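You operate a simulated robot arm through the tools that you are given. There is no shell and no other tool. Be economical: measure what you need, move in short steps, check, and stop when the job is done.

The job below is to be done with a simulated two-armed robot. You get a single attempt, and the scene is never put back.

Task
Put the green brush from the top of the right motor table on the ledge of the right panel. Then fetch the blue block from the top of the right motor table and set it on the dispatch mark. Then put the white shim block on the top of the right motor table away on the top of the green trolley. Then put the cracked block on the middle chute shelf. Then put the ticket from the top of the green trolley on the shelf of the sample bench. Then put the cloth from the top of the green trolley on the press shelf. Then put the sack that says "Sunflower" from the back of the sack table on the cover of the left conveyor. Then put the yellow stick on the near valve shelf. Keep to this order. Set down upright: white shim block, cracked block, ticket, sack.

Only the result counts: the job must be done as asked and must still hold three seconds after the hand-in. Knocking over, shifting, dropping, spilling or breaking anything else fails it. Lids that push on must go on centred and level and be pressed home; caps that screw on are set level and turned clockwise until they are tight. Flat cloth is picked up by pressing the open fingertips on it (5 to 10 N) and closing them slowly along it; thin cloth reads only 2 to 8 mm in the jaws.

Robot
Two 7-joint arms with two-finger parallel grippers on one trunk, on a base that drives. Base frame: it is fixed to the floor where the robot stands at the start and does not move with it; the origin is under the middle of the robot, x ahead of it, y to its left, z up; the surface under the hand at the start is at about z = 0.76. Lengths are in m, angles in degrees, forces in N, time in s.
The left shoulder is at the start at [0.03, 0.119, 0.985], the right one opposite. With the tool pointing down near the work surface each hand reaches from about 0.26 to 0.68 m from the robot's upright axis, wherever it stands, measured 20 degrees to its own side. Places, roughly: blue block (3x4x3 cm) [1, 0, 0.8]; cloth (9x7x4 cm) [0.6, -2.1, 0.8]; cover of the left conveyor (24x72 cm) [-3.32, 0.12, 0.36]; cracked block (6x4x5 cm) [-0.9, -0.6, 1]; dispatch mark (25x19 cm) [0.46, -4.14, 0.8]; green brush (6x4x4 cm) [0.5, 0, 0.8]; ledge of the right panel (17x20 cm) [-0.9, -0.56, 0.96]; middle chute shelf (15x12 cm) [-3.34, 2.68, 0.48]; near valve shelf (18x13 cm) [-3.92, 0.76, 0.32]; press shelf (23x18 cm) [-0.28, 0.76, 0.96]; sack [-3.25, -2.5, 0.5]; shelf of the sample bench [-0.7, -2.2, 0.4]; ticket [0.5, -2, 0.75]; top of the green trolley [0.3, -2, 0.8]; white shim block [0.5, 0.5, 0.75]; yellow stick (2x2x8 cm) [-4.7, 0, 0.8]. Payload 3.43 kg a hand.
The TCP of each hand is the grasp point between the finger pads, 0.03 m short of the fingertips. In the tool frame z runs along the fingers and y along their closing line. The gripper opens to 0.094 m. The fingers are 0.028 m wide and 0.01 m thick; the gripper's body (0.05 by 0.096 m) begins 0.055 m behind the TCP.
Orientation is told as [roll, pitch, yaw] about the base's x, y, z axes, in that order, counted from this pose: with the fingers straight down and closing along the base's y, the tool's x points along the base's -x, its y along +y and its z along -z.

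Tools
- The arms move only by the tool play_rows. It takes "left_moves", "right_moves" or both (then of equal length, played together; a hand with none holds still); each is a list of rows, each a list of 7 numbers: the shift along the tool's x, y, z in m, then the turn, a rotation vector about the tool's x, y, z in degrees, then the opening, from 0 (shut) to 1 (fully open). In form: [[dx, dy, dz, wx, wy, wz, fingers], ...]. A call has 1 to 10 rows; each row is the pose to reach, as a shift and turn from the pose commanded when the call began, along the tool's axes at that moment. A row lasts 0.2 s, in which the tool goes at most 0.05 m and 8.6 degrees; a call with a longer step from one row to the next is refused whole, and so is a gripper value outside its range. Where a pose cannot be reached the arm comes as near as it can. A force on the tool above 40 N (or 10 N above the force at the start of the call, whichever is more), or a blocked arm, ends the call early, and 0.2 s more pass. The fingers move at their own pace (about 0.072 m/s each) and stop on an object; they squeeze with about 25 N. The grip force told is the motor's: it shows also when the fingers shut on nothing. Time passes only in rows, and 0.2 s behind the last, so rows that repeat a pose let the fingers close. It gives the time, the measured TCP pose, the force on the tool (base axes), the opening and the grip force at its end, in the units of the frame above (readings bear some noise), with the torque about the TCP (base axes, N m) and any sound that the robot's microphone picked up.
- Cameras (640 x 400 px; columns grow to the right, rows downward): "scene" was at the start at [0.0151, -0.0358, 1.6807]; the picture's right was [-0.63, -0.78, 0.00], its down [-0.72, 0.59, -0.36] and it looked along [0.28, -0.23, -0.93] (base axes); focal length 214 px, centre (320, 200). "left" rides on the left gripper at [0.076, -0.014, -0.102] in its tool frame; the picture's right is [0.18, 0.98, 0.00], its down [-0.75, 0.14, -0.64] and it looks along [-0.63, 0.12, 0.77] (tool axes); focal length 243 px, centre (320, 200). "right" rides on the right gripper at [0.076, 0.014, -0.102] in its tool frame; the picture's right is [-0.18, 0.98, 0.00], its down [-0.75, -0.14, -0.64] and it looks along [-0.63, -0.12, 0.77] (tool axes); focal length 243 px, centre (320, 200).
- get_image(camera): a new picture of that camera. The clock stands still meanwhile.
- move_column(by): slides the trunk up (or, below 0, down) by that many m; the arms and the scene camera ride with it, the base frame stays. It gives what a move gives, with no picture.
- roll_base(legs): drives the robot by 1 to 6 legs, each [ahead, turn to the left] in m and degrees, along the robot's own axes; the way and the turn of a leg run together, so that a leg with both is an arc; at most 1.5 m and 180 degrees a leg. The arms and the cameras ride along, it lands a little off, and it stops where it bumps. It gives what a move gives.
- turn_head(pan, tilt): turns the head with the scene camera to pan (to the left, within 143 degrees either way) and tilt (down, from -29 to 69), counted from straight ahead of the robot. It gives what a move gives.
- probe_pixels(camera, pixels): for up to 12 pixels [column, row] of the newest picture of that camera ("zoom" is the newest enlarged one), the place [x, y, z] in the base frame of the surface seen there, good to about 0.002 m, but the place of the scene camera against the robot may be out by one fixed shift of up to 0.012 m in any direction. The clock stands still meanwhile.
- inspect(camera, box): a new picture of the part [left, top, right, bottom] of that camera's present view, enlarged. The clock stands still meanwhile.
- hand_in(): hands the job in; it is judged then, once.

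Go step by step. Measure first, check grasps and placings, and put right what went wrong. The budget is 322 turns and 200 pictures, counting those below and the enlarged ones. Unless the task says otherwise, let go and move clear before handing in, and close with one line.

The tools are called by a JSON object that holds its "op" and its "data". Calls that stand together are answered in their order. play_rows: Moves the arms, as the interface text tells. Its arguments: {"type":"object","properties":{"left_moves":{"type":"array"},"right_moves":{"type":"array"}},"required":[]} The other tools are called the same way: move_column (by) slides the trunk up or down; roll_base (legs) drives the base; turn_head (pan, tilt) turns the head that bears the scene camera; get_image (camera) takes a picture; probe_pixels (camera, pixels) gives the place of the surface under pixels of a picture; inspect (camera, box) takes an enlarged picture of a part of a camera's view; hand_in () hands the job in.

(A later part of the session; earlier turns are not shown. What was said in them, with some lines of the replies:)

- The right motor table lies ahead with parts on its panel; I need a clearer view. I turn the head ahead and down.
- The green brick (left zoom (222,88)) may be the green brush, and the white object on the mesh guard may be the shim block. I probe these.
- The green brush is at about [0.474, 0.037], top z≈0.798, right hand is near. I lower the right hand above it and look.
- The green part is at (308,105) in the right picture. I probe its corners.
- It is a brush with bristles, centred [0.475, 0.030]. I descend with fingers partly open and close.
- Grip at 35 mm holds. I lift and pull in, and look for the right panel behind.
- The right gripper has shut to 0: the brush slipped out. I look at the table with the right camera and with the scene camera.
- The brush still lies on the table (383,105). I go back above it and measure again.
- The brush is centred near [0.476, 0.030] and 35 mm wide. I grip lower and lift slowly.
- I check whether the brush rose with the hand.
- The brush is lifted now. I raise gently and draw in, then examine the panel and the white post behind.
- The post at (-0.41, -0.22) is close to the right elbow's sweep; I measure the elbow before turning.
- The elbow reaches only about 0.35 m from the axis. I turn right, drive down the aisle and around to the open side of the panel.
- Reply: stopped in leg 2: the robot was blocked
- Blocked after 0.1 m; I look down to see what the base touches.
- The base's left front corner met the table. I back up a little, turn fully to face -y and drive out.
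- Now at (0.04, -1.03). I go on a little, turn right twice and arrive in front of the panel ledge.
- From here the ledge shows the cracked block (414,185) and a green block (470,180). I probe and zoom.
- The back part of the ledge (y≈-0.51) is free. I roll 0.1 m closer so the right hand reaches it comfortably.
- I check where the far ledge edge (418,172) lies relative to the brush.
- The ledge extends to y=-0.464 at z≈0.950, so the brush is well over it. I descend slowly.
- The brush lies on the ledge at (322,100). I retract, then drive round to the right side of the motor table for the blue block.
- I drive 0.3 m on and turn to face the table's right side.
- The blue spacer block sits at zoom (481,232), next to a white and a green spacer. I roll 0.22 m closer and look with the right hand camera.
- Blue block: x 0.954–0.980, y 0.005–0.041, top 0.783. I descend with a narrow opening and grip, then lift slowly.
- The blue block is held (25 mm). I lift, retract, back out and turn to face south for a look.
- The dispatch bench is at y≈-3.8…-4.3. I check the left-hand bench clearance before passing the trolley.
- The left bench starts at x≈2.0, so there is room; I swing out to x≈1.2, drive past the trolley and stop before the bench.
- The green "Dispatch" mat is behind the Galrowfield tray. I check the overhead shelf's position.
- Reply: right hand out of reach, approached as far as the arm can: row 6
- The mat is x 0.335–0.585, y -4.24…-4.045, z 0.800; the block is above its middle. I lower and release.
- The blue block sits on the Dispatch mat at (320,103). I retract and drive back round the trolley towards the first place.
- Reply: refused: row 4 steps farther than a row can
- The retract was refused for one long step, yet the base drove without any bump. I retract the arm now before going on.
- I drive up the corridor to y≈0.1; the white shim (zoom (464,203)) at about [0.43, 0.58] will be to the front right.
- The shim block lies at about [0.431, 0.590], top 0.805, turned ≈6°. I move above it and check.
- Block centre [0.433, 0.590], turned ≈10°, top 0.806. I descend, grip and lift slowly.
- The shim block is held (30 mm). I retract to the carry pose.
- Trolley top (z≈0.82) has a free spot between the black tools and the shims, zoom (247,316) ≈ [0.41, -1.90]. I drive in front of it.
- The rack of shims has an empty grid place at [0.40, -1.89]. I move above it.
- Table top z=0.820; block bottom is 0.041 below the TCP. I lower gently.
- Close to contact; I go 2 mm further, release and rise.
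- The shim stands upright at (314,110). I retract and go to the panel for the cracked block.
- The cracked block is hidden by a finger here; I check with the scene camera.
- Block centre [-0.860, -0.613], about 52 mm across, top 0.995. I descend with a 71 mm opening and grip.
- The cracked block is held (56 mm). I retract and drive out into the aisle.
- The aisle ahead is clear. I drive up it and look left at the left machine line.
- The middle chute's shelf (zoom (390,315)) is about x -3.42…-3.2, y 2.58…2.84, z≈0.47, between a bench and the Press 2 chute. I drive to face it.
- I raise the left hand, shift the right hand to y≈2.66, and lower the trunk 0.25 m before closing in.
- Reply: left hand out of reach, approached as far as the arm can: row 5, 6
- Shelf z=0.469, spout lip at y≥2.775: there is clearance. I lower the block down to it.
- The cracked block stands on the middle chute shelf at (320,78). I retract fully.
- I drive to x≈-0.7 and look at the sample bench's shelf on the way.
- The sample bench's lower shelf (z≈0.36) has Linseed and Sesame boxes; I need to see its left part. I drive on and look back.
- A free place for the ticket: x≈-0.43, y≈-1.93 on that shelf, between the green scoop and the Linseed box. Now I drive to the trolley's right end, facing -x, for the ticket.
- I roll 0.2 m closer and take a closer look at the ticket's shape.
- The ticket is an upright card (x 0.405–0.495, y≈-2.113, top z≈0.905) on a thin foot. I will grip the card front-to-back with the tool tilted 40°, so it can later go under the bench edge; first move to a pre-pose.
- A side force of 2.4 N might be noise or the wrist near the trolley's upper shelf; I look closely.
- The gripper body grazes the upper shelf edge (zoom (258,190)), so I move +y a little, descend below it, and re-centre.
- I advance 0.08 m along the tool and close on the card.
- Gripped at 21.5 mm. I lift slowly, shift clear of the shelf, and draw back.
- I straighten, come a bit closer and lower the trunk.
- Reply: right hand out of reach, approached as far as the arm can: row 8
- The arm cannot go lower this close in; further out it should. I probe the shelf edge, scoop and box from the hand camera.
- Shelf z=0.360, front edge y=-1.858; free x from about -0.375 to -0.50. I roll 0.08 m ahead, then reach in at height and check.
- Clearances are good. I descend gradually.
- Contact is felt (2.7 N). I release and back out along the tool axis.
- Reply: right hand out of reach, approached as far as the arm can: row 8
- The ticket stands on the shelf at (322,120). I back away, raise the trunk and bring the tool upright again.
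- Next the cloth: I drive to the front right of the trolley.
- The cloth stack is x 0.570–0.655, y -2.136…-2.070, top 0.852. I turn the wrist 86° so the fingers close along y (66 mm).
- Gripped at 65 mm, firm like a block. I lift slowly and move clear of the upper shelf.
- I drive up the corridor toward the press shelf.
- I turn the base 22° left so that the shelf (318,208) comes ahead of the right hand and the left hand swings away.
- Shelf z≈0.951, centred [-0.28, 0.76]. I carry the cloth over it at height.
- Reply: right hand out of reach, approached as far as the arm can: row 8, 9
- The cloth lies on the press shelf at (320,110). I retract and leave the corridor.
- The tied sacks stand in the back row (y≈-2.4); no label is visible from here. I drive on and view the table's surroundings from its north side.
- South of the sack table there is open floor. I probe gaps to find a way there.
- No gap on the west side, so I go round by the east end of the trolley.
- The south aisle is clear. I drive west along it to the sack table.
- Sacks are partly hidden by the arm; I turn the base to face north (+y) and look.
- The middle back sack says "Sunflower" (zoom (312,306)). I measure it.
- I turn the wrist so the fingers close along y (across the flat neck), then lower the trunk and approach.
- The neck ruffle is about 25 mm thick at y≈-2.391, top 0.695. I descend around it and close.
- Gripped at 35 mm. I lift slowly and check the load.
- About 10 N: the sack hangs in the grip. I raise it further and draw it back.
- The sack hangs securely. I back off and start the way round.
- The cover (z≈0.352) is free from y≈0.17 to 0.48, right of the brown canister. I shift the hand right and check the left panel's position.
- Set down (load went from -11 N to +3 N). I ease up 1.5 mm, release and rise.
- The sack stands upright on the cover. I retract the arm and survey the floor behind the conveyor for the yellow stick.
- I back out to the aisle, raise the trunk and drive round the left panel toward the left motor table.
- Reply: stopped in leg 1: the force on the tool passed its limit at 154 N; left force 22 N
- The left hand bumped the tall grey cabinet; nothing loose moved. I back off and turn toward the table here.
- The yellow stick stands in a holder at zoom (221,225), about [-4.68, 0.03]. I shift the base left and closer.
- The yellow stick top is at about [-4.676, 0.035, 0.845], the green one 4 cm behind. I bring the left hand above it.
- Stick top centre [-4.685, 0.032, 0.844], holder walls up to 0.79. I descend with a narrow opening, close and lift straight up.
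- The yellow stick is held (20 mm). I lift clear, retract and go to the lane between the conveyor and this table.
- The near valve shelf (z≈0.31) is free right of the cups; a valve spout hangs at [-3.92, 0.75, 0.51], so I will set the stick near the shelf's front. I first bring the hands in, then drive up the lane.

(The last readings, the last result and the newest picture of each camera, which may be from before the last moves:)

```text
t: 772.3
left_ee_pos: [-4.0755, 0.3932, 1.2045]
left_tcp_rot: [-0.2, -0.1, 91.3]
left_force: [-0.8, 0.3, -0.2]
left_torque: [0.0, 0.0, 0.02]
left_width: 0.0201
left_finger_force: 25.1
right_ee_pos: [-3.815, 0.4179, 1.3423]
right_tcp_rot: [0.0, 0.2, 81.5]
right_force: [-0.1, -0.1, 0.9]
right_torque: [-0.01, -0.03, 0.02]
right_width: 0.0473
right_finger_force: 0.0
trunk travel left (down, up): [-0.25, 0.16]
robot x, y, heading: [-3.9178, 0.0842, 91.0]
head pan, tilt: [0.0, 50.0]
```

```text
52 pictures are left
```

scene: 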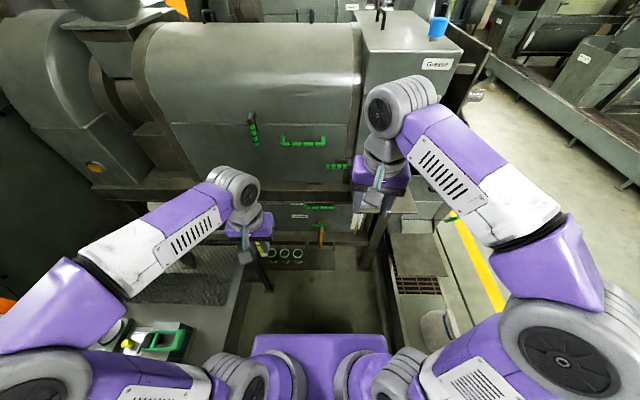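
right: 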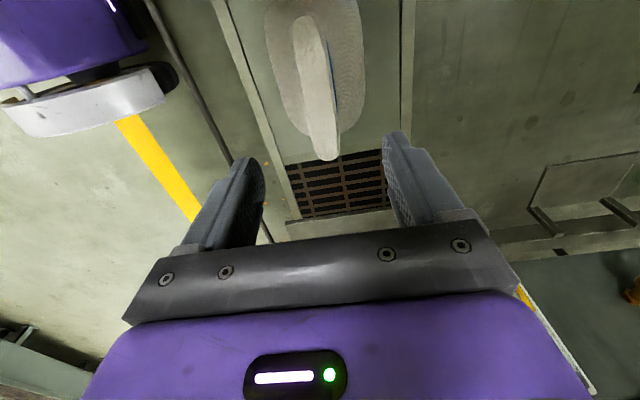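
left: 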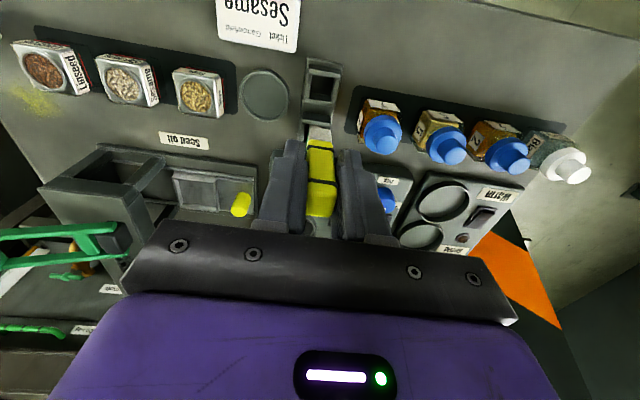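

I lower the trunk fully and reach toward the shelf front.

{"op": "move_column", "data": {"by": -0.25}}

{"op": "get_image", "data": {"camera": "left"}}

```text
t: 774.9
left_ee_pos: [-4.0769, 0.3941, 0.954]
left_tcp_rot: [-0.2, -0.1, 91.4]
left_force: [-0.3, -0.3, -0.4]
left_torque: [-0.01, 0.03, -0.02]
left_width: 0.0201
left_finger_force: 24.7
right_ee_pos: [-3.8146, 0.4166, 1.0924]
right_tcp_rot: [0.0, 0.1, 81.5]
right_force: [0.5, 0.1, 0.1]
right_torque: [0.01, 0.01, 0.03]
right_width: 0.0471
right_finger_force: 0.2
trunk travel left (down, up): [0.0, 0.41]
robot x, y, heading: [-3.9161, 0.0863, 90.9]
head pan, tilt: [0.0, 50.0]
```

```text
51 pictures are left
```

left: 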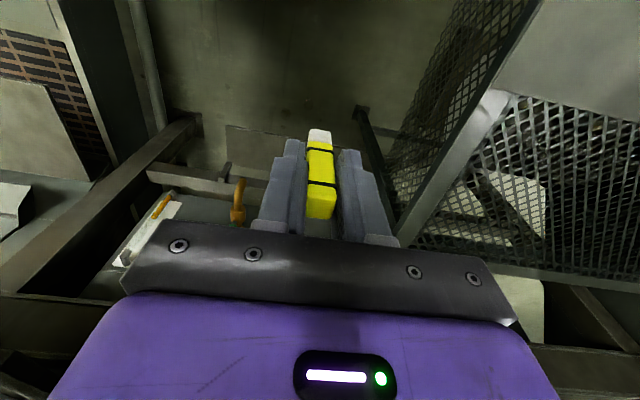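

{"op": "play_rows", "data": {"left_moves": [[-0.01, -0.03, 0.03, 0, 0, 0, 0], [-0.02, -0.06, 0.06, 0, 0, 0, 0], [-0.035, -0.085, 0.095, 0, 0, 0, 0], [-0.05, -0.11, 0.13, 0, 0, 0, 0], [-0.07, -0.135, 0.165, 0, 0, 0, 0], [-0.095, -0.16, 0.195, 0, 0, 0, 0], [-0.12, -0.18, 0.23, 0, 0, 0, 0], [-0.145, -0.195, 0.265, 0, 0, 0, 0], [-0.17, -0.2, 0.3, 0, 0, 0, 0], [-0.19, -0.2, 0.34, 0, 0, 0, 0]], "right_moves": [[0.01, -0.01, 0, 0, 0, 0, 0.5], [0.02, -0.02, 0, 0, 0, 0, 0.5], [0.03, -0.03, 0, 0, 0, 0, 0.5], [0.04, -0.04, 0, 0, 0, 0, 0.5], [0.05, -0.05, 0, 0, 0, 0, 0.5], [0.05, -0.06, 0, 0, 0, 0, 0.5], [0.05, -0.07, 0, 0, 0, 0, 0.5], [0.05, -0.07, 0, 0, 0, 0, 0.5], [0.05, -0.07, 0, 0, 0, 0, 0.5], [0.05, -0.07, 0, 0, 0, 0, 0.5]]}}

{"op": "get_image", "data": {"camera": "left"}}

{"op": "get_image", "data": {"camera": "scene"}}

```text
t: 777.1
left_ee_pos: [-3.8793, 0.5921, 0.6157]
left_tcp_rot: [-0.1, -0.2, 91.3]
left_force: [0.1, -0.1, 0.0]
left_torque: [-0.02, 0.0, 0.01]
left_width: 0.0202
left_finger_force: 25.2
right_ee_pos: [-3.7542, 0.3573, 1.0908]
right_tcp_rot: [0.0, 0.1, 81.5]
right_force: [0.4, 0.1, -0.3]
right_torque: [0.01, 0.0, -0.02]
right_width: 0.047
right_finger_force: 0.1
trunk travel left (down, up): [0.0, 0.41]
robot x, y, heading: [-3.9175, 0.0867, 91.2]
head pan, tilt: [0.0, 50.0]
```

```text
50 pictures are left
```

left: 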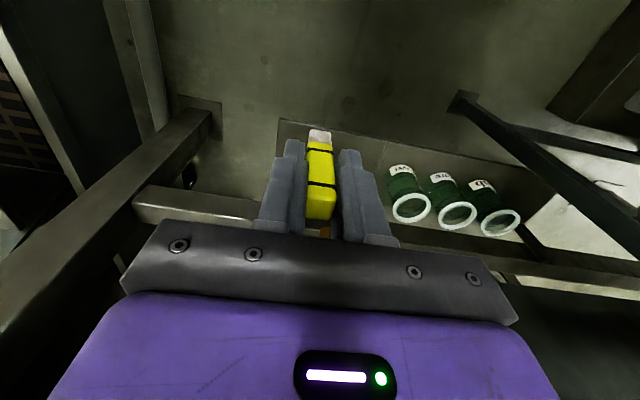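

```text
49 pictures are left
```

scene: 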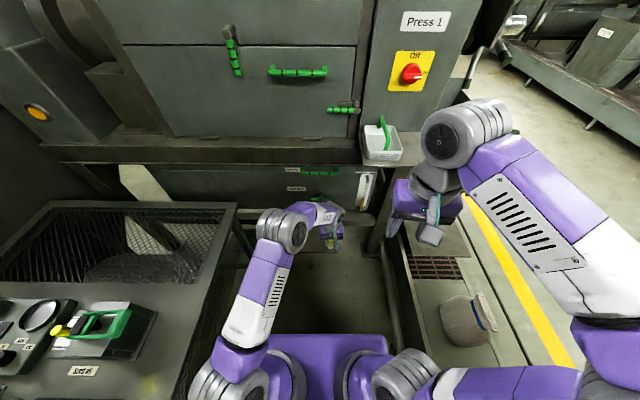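

{"op": "inspect", "data": {"camera": "left", "box": [240, 90, 480, 230]}}

{"op": "probe_pixels", "data": {"camera": "left", "pixels": [[283, 124], [280, 133], [365, 138], [370, 150], [275, 150], [345, 140], [320, 135], [400, 180], [322, 232], [300, 128]]}}

```text
2.67 times, centred on (360, 160) of left
```

zoom: 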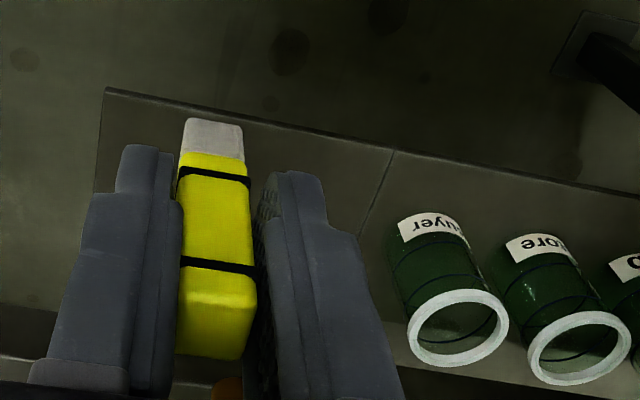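

```text
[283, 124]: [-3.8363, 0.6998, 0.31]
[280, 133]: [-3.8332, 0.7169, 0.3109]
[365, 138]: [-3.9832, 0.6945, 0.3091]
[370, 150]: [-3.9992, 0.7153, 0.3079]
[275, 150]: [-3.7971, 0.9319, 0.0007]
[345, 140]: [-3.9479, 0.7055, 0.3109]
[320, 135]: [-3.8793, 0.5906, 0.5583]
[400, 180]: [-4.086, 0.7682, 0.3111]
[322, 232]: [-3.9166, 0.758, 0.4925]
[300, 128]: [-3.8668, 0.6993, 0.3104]
```

The shelf's clear part is x -4.0…-3.83, from y≈0.692, z=0.310; the spout is at y≥0.745. I place the stick at [-3.853, 0.711]: forward first, then down.

{"op": "play_rows", "data": {"left_moves": [[-0.03, -0.0287, 0, 0, 0, 0, 0], [-0.06, -0.0287, 0, 0, 0, 0, 0], [-0.09, -0.0287, 0, 0, 0, 0, 0], [-0.118, -0.0287, 0, 0, 0, 0, 0], [-0.118, -0.0287, 0.04, 0, 0, 0, 0], [-0.118, -0.0287, 0.08, 0, 0, 0, 0], [-0.118, -0.0287, 0.12, 0, 0, 0, 0], [-0.118, -0.0287, 0.16, 0, 0, 0, 0], [-0.118, -0.0287, 0.195, 0, 0, 0, 0]]}}

{"op": "get_image", "data": {"camera": "left"}}

```text
t: 779.1
left_ee_pos: [-3.8749, 0.6555, 0.4573]
left_tcp_rot: [-0.2, -0.1, 91.3]
left_force: [0.2, 0.9, 0.4]
left_torque: [0.01, -0.01, 0.02]
left_width: 0.0199
left_finger_force: 25.4
left hand out of reach, approached as far as the arm can: row 4, 5, 6, 7, 8, 9
right_ee_pos: [-3.7533, 0.3585, 1.0917]
right_tcp_rot: [0.0, 0.1, 81.6]
right_force: [-0.9, -0.4, -0.1]
right_torque: [0.01, 0.04, -0.01]
right_width: 0.0468
right_finger_force: 0.0
trunk travel left (down, up): [0.0, 0.41]
robot x, y, heading: [-3.9208, 0.0839, 91.0]
head pan, tilt: [0.0, 50.0]
```

```text
47 pictures are left
```

left: 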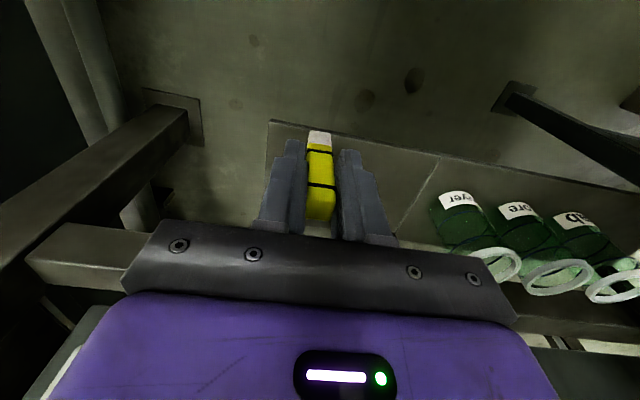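

The arm is at its limit; I pull back, roll the base 0.1 m ahead and retry.

{"op": "play_rows", "data": {"left_moves": [[0.02, 0, -0.03, 0, 0, 0, 0], [0.05, 0, -0.06, 0, 0, 0, 0], [0.08, 0, -0.1, 0, 0, 0, 0], [0.12, 0, -0.12, 0, 0, 0, 0], [0.15, 0, -0.12, 0, 0, 0, 0]]}}

{"op": "roll_base", "data": {"legs": [[0.1, 0]]}}

```text
t: 780.3
left_ee_pos: [-3.8753, 0.5014, 0.576]
left_tcp_rot: [-0.2, -0.1, 91.3]
left_force: [0.4, 0.5, -0.3]
left_torque: [0.01, 0.02, 0.01]
left_width: 0.0201
left_finger_force: 24.8
right_ee_pos: [-3.754, 0.3581, 1.0925]
right_tcp_rot: [0.1, 0.2, 81.5]
right_force: [-0.4, -0.6, -0.3]
right_torque: [0.03, 0.02, 0.01]
right_width: 0.0469
right_finger_force: 0.0
trunk travel left (down, up): [0.0, 0.41]
robot x, y, heading: [-3.9145, 0.0867, 91.0]
head pan, tilt: [0.0, 50.0]
```

```text
t: 781.5
left_ee_pos: [-3.878, 0.6004, 0.5755]
left_tcp_rot: [-0.2, -0.1, 91.4]
left_force: [0.6, -0.1, -1.3]
left_torque: [0.01, -0.02, 0.01]
left_width: 0.0203
left_finger_force: 25.2
right_ee_pos: [-3.7545, 0.458, 1.091]
right_tcp_rot: [0.0, 0.1, 81.6]
right_force: [0.4, 0.4, -1.3]
right_torque: [0.01, -0.02, 0.01]
right_width: 0.0471
right_finger_force: 0.0
trunk travel left (down, up): [0.0, 0.41]
robot x, y, heading: [-3.9179, 0.1854, 91.2]
head pan, tilt: [0.0, 50.0]
```

{"op": "play_rows", "data": {"left_moves": [[-0.028, -0.01, 0, 0, 0, 0, 0], [-0.055, -0.02, 0, 0, 0, 0, 0], [-0.083, -0.0276, 0, 0, 0, 0, 0], [-0.1105, -0.0276, 0, 0, 0, 0, 0], [-0.1105, -0.0276, 0.04, 0, 0, 0, 0], [-0.1105, -0.0276, 0.08, 0, 0, 0, 0], [-0.1105, -0.0276, 0.12, 0, 0, 0, 0], [-0.1105, -0.0276, 0.15, 0, 0, 0, 0]]}}

{"op": "get_image", "data": {"camera": "left"}}

```text
t: 783.3
left_ee_pos: [-3.8493, 0.7134, 0.4276]
left_tcp_rot: [-0.3, -0.2, 91.4]
left_force: [-0.2, 0.0, -0.8]
left_torque: [-0.02, -0.01, -0.01]
left_width: 0.0202
left_finger_force: 25.0
right_ee_pos: [-3.7555, 0.4578, 1.0918]
right_tcp_rot: [0.0, 0.1, 81.6]
right_force: [0.2, 0.0, -0.1]
right_torque: [-0.02, -0.01, 0.0]
right_width: 0.0471
right_finger_force: 0.2
trunk travel left (down, up): [0.0, 0.41]
robot x, y, heading: [-3.9232, 0.183, 91.1]
head pan, tilt: [0.0, 50.0]
```

```text
46 pictures are left
```

left: 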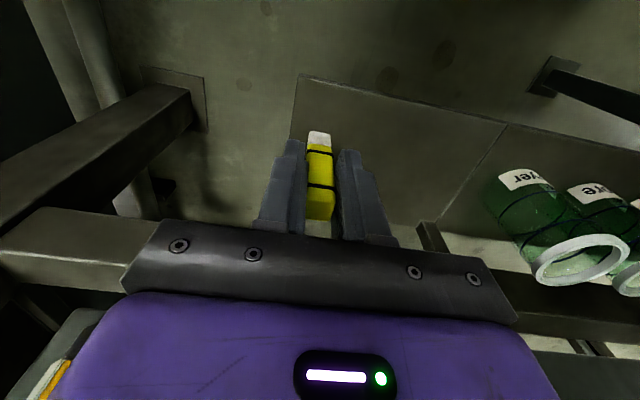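

Over the shelf now. I nudge 8 mm in from its end and lower slowly.

{"op": "play_rows", "data": {"left_moves": [[0, 0.008, 0, 0, 0, 0, 0], [0, 0.008, 0.02, 0, 0, 0, 0], [0, 0.008, 0.035, 0, 0, 0, 0], [0, 0.008, 0.041, 0, 0, 0, 0], [0, 0.008, 0.044, 0, 0, 0, 0], [0, 0.008, 0.046, 0, 0, 0, 0]]}}

{"op": "get_image", "data": {"camera": "left"}}

```text
t: 784.7
left_ee_pos: [-3.8607, 0.7108, 0.3813]
left_tcp_rot: [-0.2, -0.4, 91.4]
left_force: [-1.3, 0.3, 0.6]
left_torque: [-0.02, 0.0, 0.02]
left_width: 0.02
left_finger_force: 25.2
right_ee_pos: [-3.7554, 0.458, 1.0918]
right_tcp_rot: [0.0, 0.1, 81.7]
right_force: [-0.2, 0.2, 0.1]
right_torque: [-0.04, -0.02, 0.0]
right_width: 0.047
right_finger_force: 0.0
trunk travel left (down, up): [0.0, 0.41]
robot x, y, heading: [-3.92, 0.1891, 90.6]
head pan, tilt: [0.0, 50.0]
```

```text
45 pictures are left
```

left: 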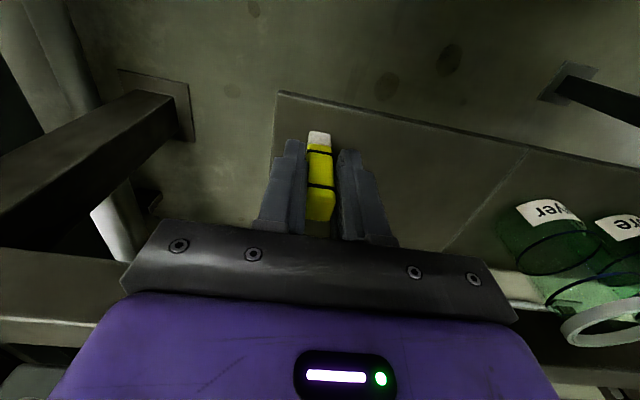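

{"op": "play_rows", "data": {"left_moves": [[0, 0, 0.0015, 0, 0, 0, 0], [0, 0, 0.003, 0, 0, 0, 0]]}}

```text
t: 785.3
left_ee_pos: [-3.8605, 0.7121, 0.3811]
left_tcp_rot: [-0.2, -0.4, 91.4]
left_force: [-0.1, 0.0, -0.2]
left_torque: [-0.02, -0.03, 0.0]
left_width: 0.0202
left_finger_force: 24.8
left hand out of reach, approached as far as the arm can: row 2
right_ee_pos: [-3.755, 0.4597, 1.0908]
right_tcp_rot: [-0.1, 0.0, 81.6]
right_force: [0.0, -0.1, 0.9]
right_torque: [-0.02, -0.02, 0.02]
right_width: 0.0469
right_finger_force: 0.2
trunk travel left (down, up): [0.0, 0.41]
robot x, y, heading: [-3.9192, 0.1862, 90.7]
head pan, tilt: [0.0, 50.0]
```

{"op": "probe_pixels", "data": {"camera": "left", "pixels": [[319, 133], [319, 137], [319, 128], [340, 140], [319, 145], [300, 130]]}}

{"op": "inspect", "data": {"camera": "left", "box": [260, 80, 400, 180]}}

```text
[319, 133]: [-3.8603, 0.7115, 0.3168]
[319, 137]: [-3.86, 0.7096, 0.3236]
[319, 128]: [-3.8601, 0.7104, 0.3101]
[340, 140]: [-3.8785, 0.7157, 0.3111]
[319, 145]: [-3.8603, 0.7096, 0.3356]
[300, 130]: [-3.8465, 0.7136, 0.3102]
```

```text
4.00 times, centred on (330, 130) of left
```

zoom: 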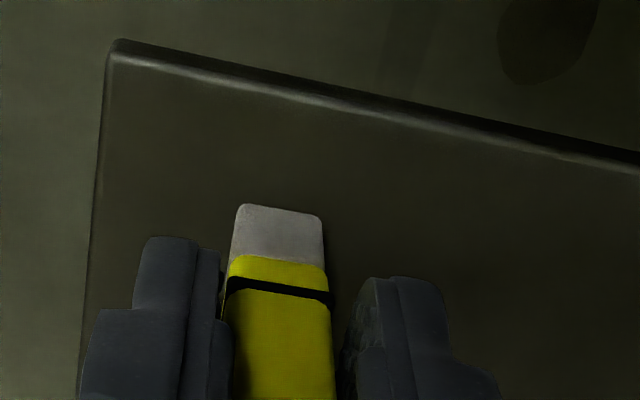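

The stick's foot is about 2 mm above the shelf. I try a slightly easier pose to close that gap.

{"op": "play_rows", "data": {"left_moves": [[0, 0.006, 0, 0, 0, 0, 0], [0, 0.006, 0.0015, 0, 0, 0, 0], [0, 0.006, 0.003, 0, 0, 0, 0]]}}

```text
t: 786.1
left_ee_pos: [-3.8669, 0.7096, 0.3782]
left_tcp_rot: [-0.3, 0.0, 91.3]
left_force: [-0.3, 0.9, -0.4]
left_torque: [0.02, 0.0, 0.01]
left_width: 0.0201
left_finger_force: 24.3
right_ee_pos: [-3.7536, 0.4583, 1.0919]
right_tcp_rot: [0.0, 0.0, 81.5]
right_force: [-1.0, -0.5, 0.5]
right_torque: [0.02, 0.01, 0.0]
right_width: 0.0471
right_finger_force: 0.2
trunk travel left (down, up): [0.0, 0.41]
robot x, y, heading: [-3.9198, 0.1856, 90.8]
head pan, tilt: [0.0, 50.0]
```

Lower now (0.378). One more small step to feel contact.

{"op": "play_rows", "data": {"left_moves": [[0, 0.002, 0.0015, 0, 0, 0, 0], [0, 0.002, 0.003, 0, 0, 0, 0]]}}

```text
t: 786.7
left_ee_pos: [-3.8677, 0.7104, 0.3764]
left_tcp_rot: [-0.3, -0.4, 91.3]
left_force: [2.0, -2.1, 15.8]
left_torque: [-0.09, -0.05, -0.04]
left_width: 0.02
left_finger_force: 24.6
right_ee_pos: [-3.7551, 0.4565, 1.0918]
right_tcp_rot: [0.0, 0.0, 81.6]
right_force: [1.3, 0.2, 0.7]
right_torque: [0.01, 0.02, -0.02]
right_width: 0.0467
right_finger_force: 0.2
trunk travel left (down, up): [0.0, 0.41]
robot x, y, heading: [-3.9188, 0.1881, 90.9]
head pan, tilt: [0.0, 50.0]
```

Firm contact (15.8 N). I ease up, open gently and rise straight.

{"op": "play_rows", "data": {"left_moves": [[0, 0, -0.0015, 0, 0, 0, 0], [0, 0, -0.0015, 0, 0, 0, 0.26], [0, 0, -0.0015, 0, 0, 0, 0.34], [0, 0, -0.0015, 0, 0, 0, 0.42], [0, 0, -0.01, 0, 0, 0, 0.42], [0, 0, -0.04, 0, 0, 0, 0.42], [0, 0, -0.08, 0, 0, 0, 0.42], [0, 0, -0.12, 0, 0, 0, 0.42], [0.03, 0, -0.15, 0, 0, 0, 0.42]]}}

{"op": "get_image", "data": {"camera": "left"}}

```text
t: 788.7
left_ee_pos: [-3.8685, 0.6783, 0.5259]
left_tcp_rot: [-0.3, -0.1, 91.4]
left_force: [0.2, -0.2, 0.8]
left_torque: [0.03, 0.02, 0.02]
left_width: 0.0394
left_finger_force: 0.0
right_ee_pos: [-3.7554, 0.4575, 1.0916]
right_tcp_rot: [0.1, 0.0, 81.6]
right_force: [0.6, -0.1, 0.7]
right_torque: [-0.02, 0.0, -0.01]
right_width: 0.047
right_finger_force: 0.1
trunk travel left (down, up): [0.0, 0.41]
robot x, y, heading: [-3.9184, 0.1803, 90.8]
head pan, tilt: [0.0, 50.0]
```

```text
43 pictures are left
```

left: 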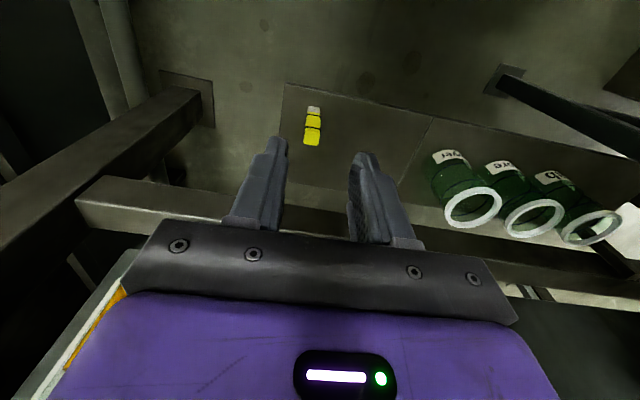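

The stick stands on the near valve shelf at (313,125). I move the hand clear and take a last check.

{"op": "play_rows", "data": {"left_moves": [[0.04, 0, -0.01, 0, 0, 0, 0.42], [0.08, 0, -0.03, 0, 0, 0, 0.42], [0.12, 0, -0.06, 0, 0, 0, 0.42], [0.15, 0.01, -0.1, 0, 0, 0, 0.42], [0.17, 0.02, -0.14, 0, 0, 0, 0.42], [0.19, 0.03, -0.18, 0, 0, 0, 0.42]]}}

{"op": "get_image", "data": {"camera": "scene"}}

{"op": "inspect", "data": {"camera": "left", "box": [220, 60, 420, 200]}}

```text
refused: row 4 steps farther than a row can; nothing moved
```

```text
42 pictures are left
```

scene: 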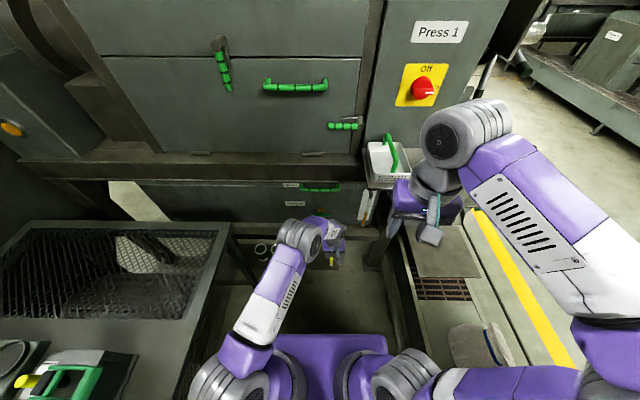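

```text
2.86 times, centred on (320, 130) of left
```

zoom: 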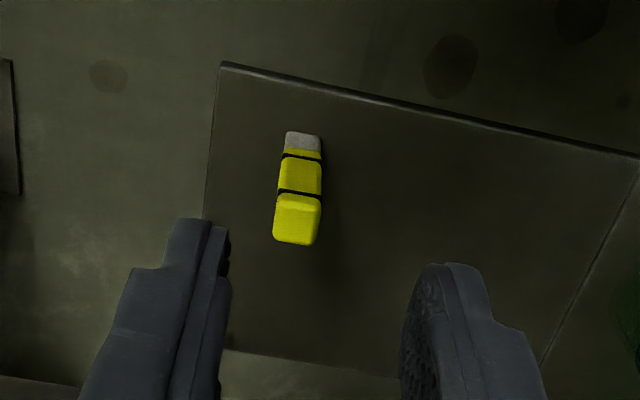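

The retract was refused for one long step; the stick stands well. I repeat with shorter steps.

{"op": "play_rows", "data": {"left_moves": [[0.035, 0, -0.01, 0, 0, 0, 0.42], [0.07, 0, -0.025, 0, 0, 0, 0.42], [0.1, 0, -0.05, 0, 0, 0, 0.42], [0.125, 0.01, -0.08, 0, 0, 0, 0.42], [0.145, 0.02, -0.11, 0, 0, 0, 0.42], [0.16, 0.03, -0.14, 0, 0, 0, 0.42]]}}

{"op": "get_image", "data": {"camera": "left"}}

```text
t: 790.1
left_ee_pos: [-3.8957, 0.5159, 0.6635]
left_tcp_rot: [-0.1, -0.2, 91.4]
left_force: [-0.1, 0.4, 0.1]
left_torque: [-0.02, 0.0, -0.02]
left_width: 0.0394
left_finger_force: 0.1
right_ee_pos: [-3.7558, 0.4579, 1.0923]
right_tcp_rot: [0.0, 0.0, 81.6]
right_force: [1.0, -0.6, 0.8]
right_torque: [0.01, -0.01, 0.0]
right_width: 0.0469
right_finger_force: 0.1
trunk travel left (down, up): [0.0, 0.41]
robot x, y, heading: [-3.9176, 0.1862, 90.9]
head pan, tilt: [0.0, 50.0]
```

```text
40 pictures are left
```

left: 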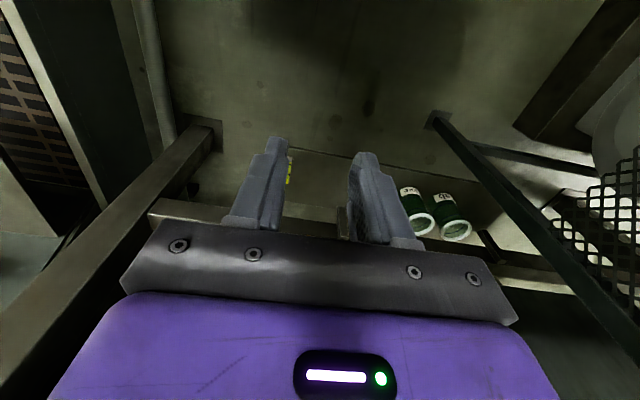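

The hands are clear and empty, and the stick still stands (290,170). All eight items have been placed, so I hand in.

{"op": "hand_in", "data": {}}

```text
The job is handed in.
```

All eight items were put in their places in the order you asked, and the job is handed in. The left hand bumped the tall grey cabinet once (154 N), but I saw nothing move.
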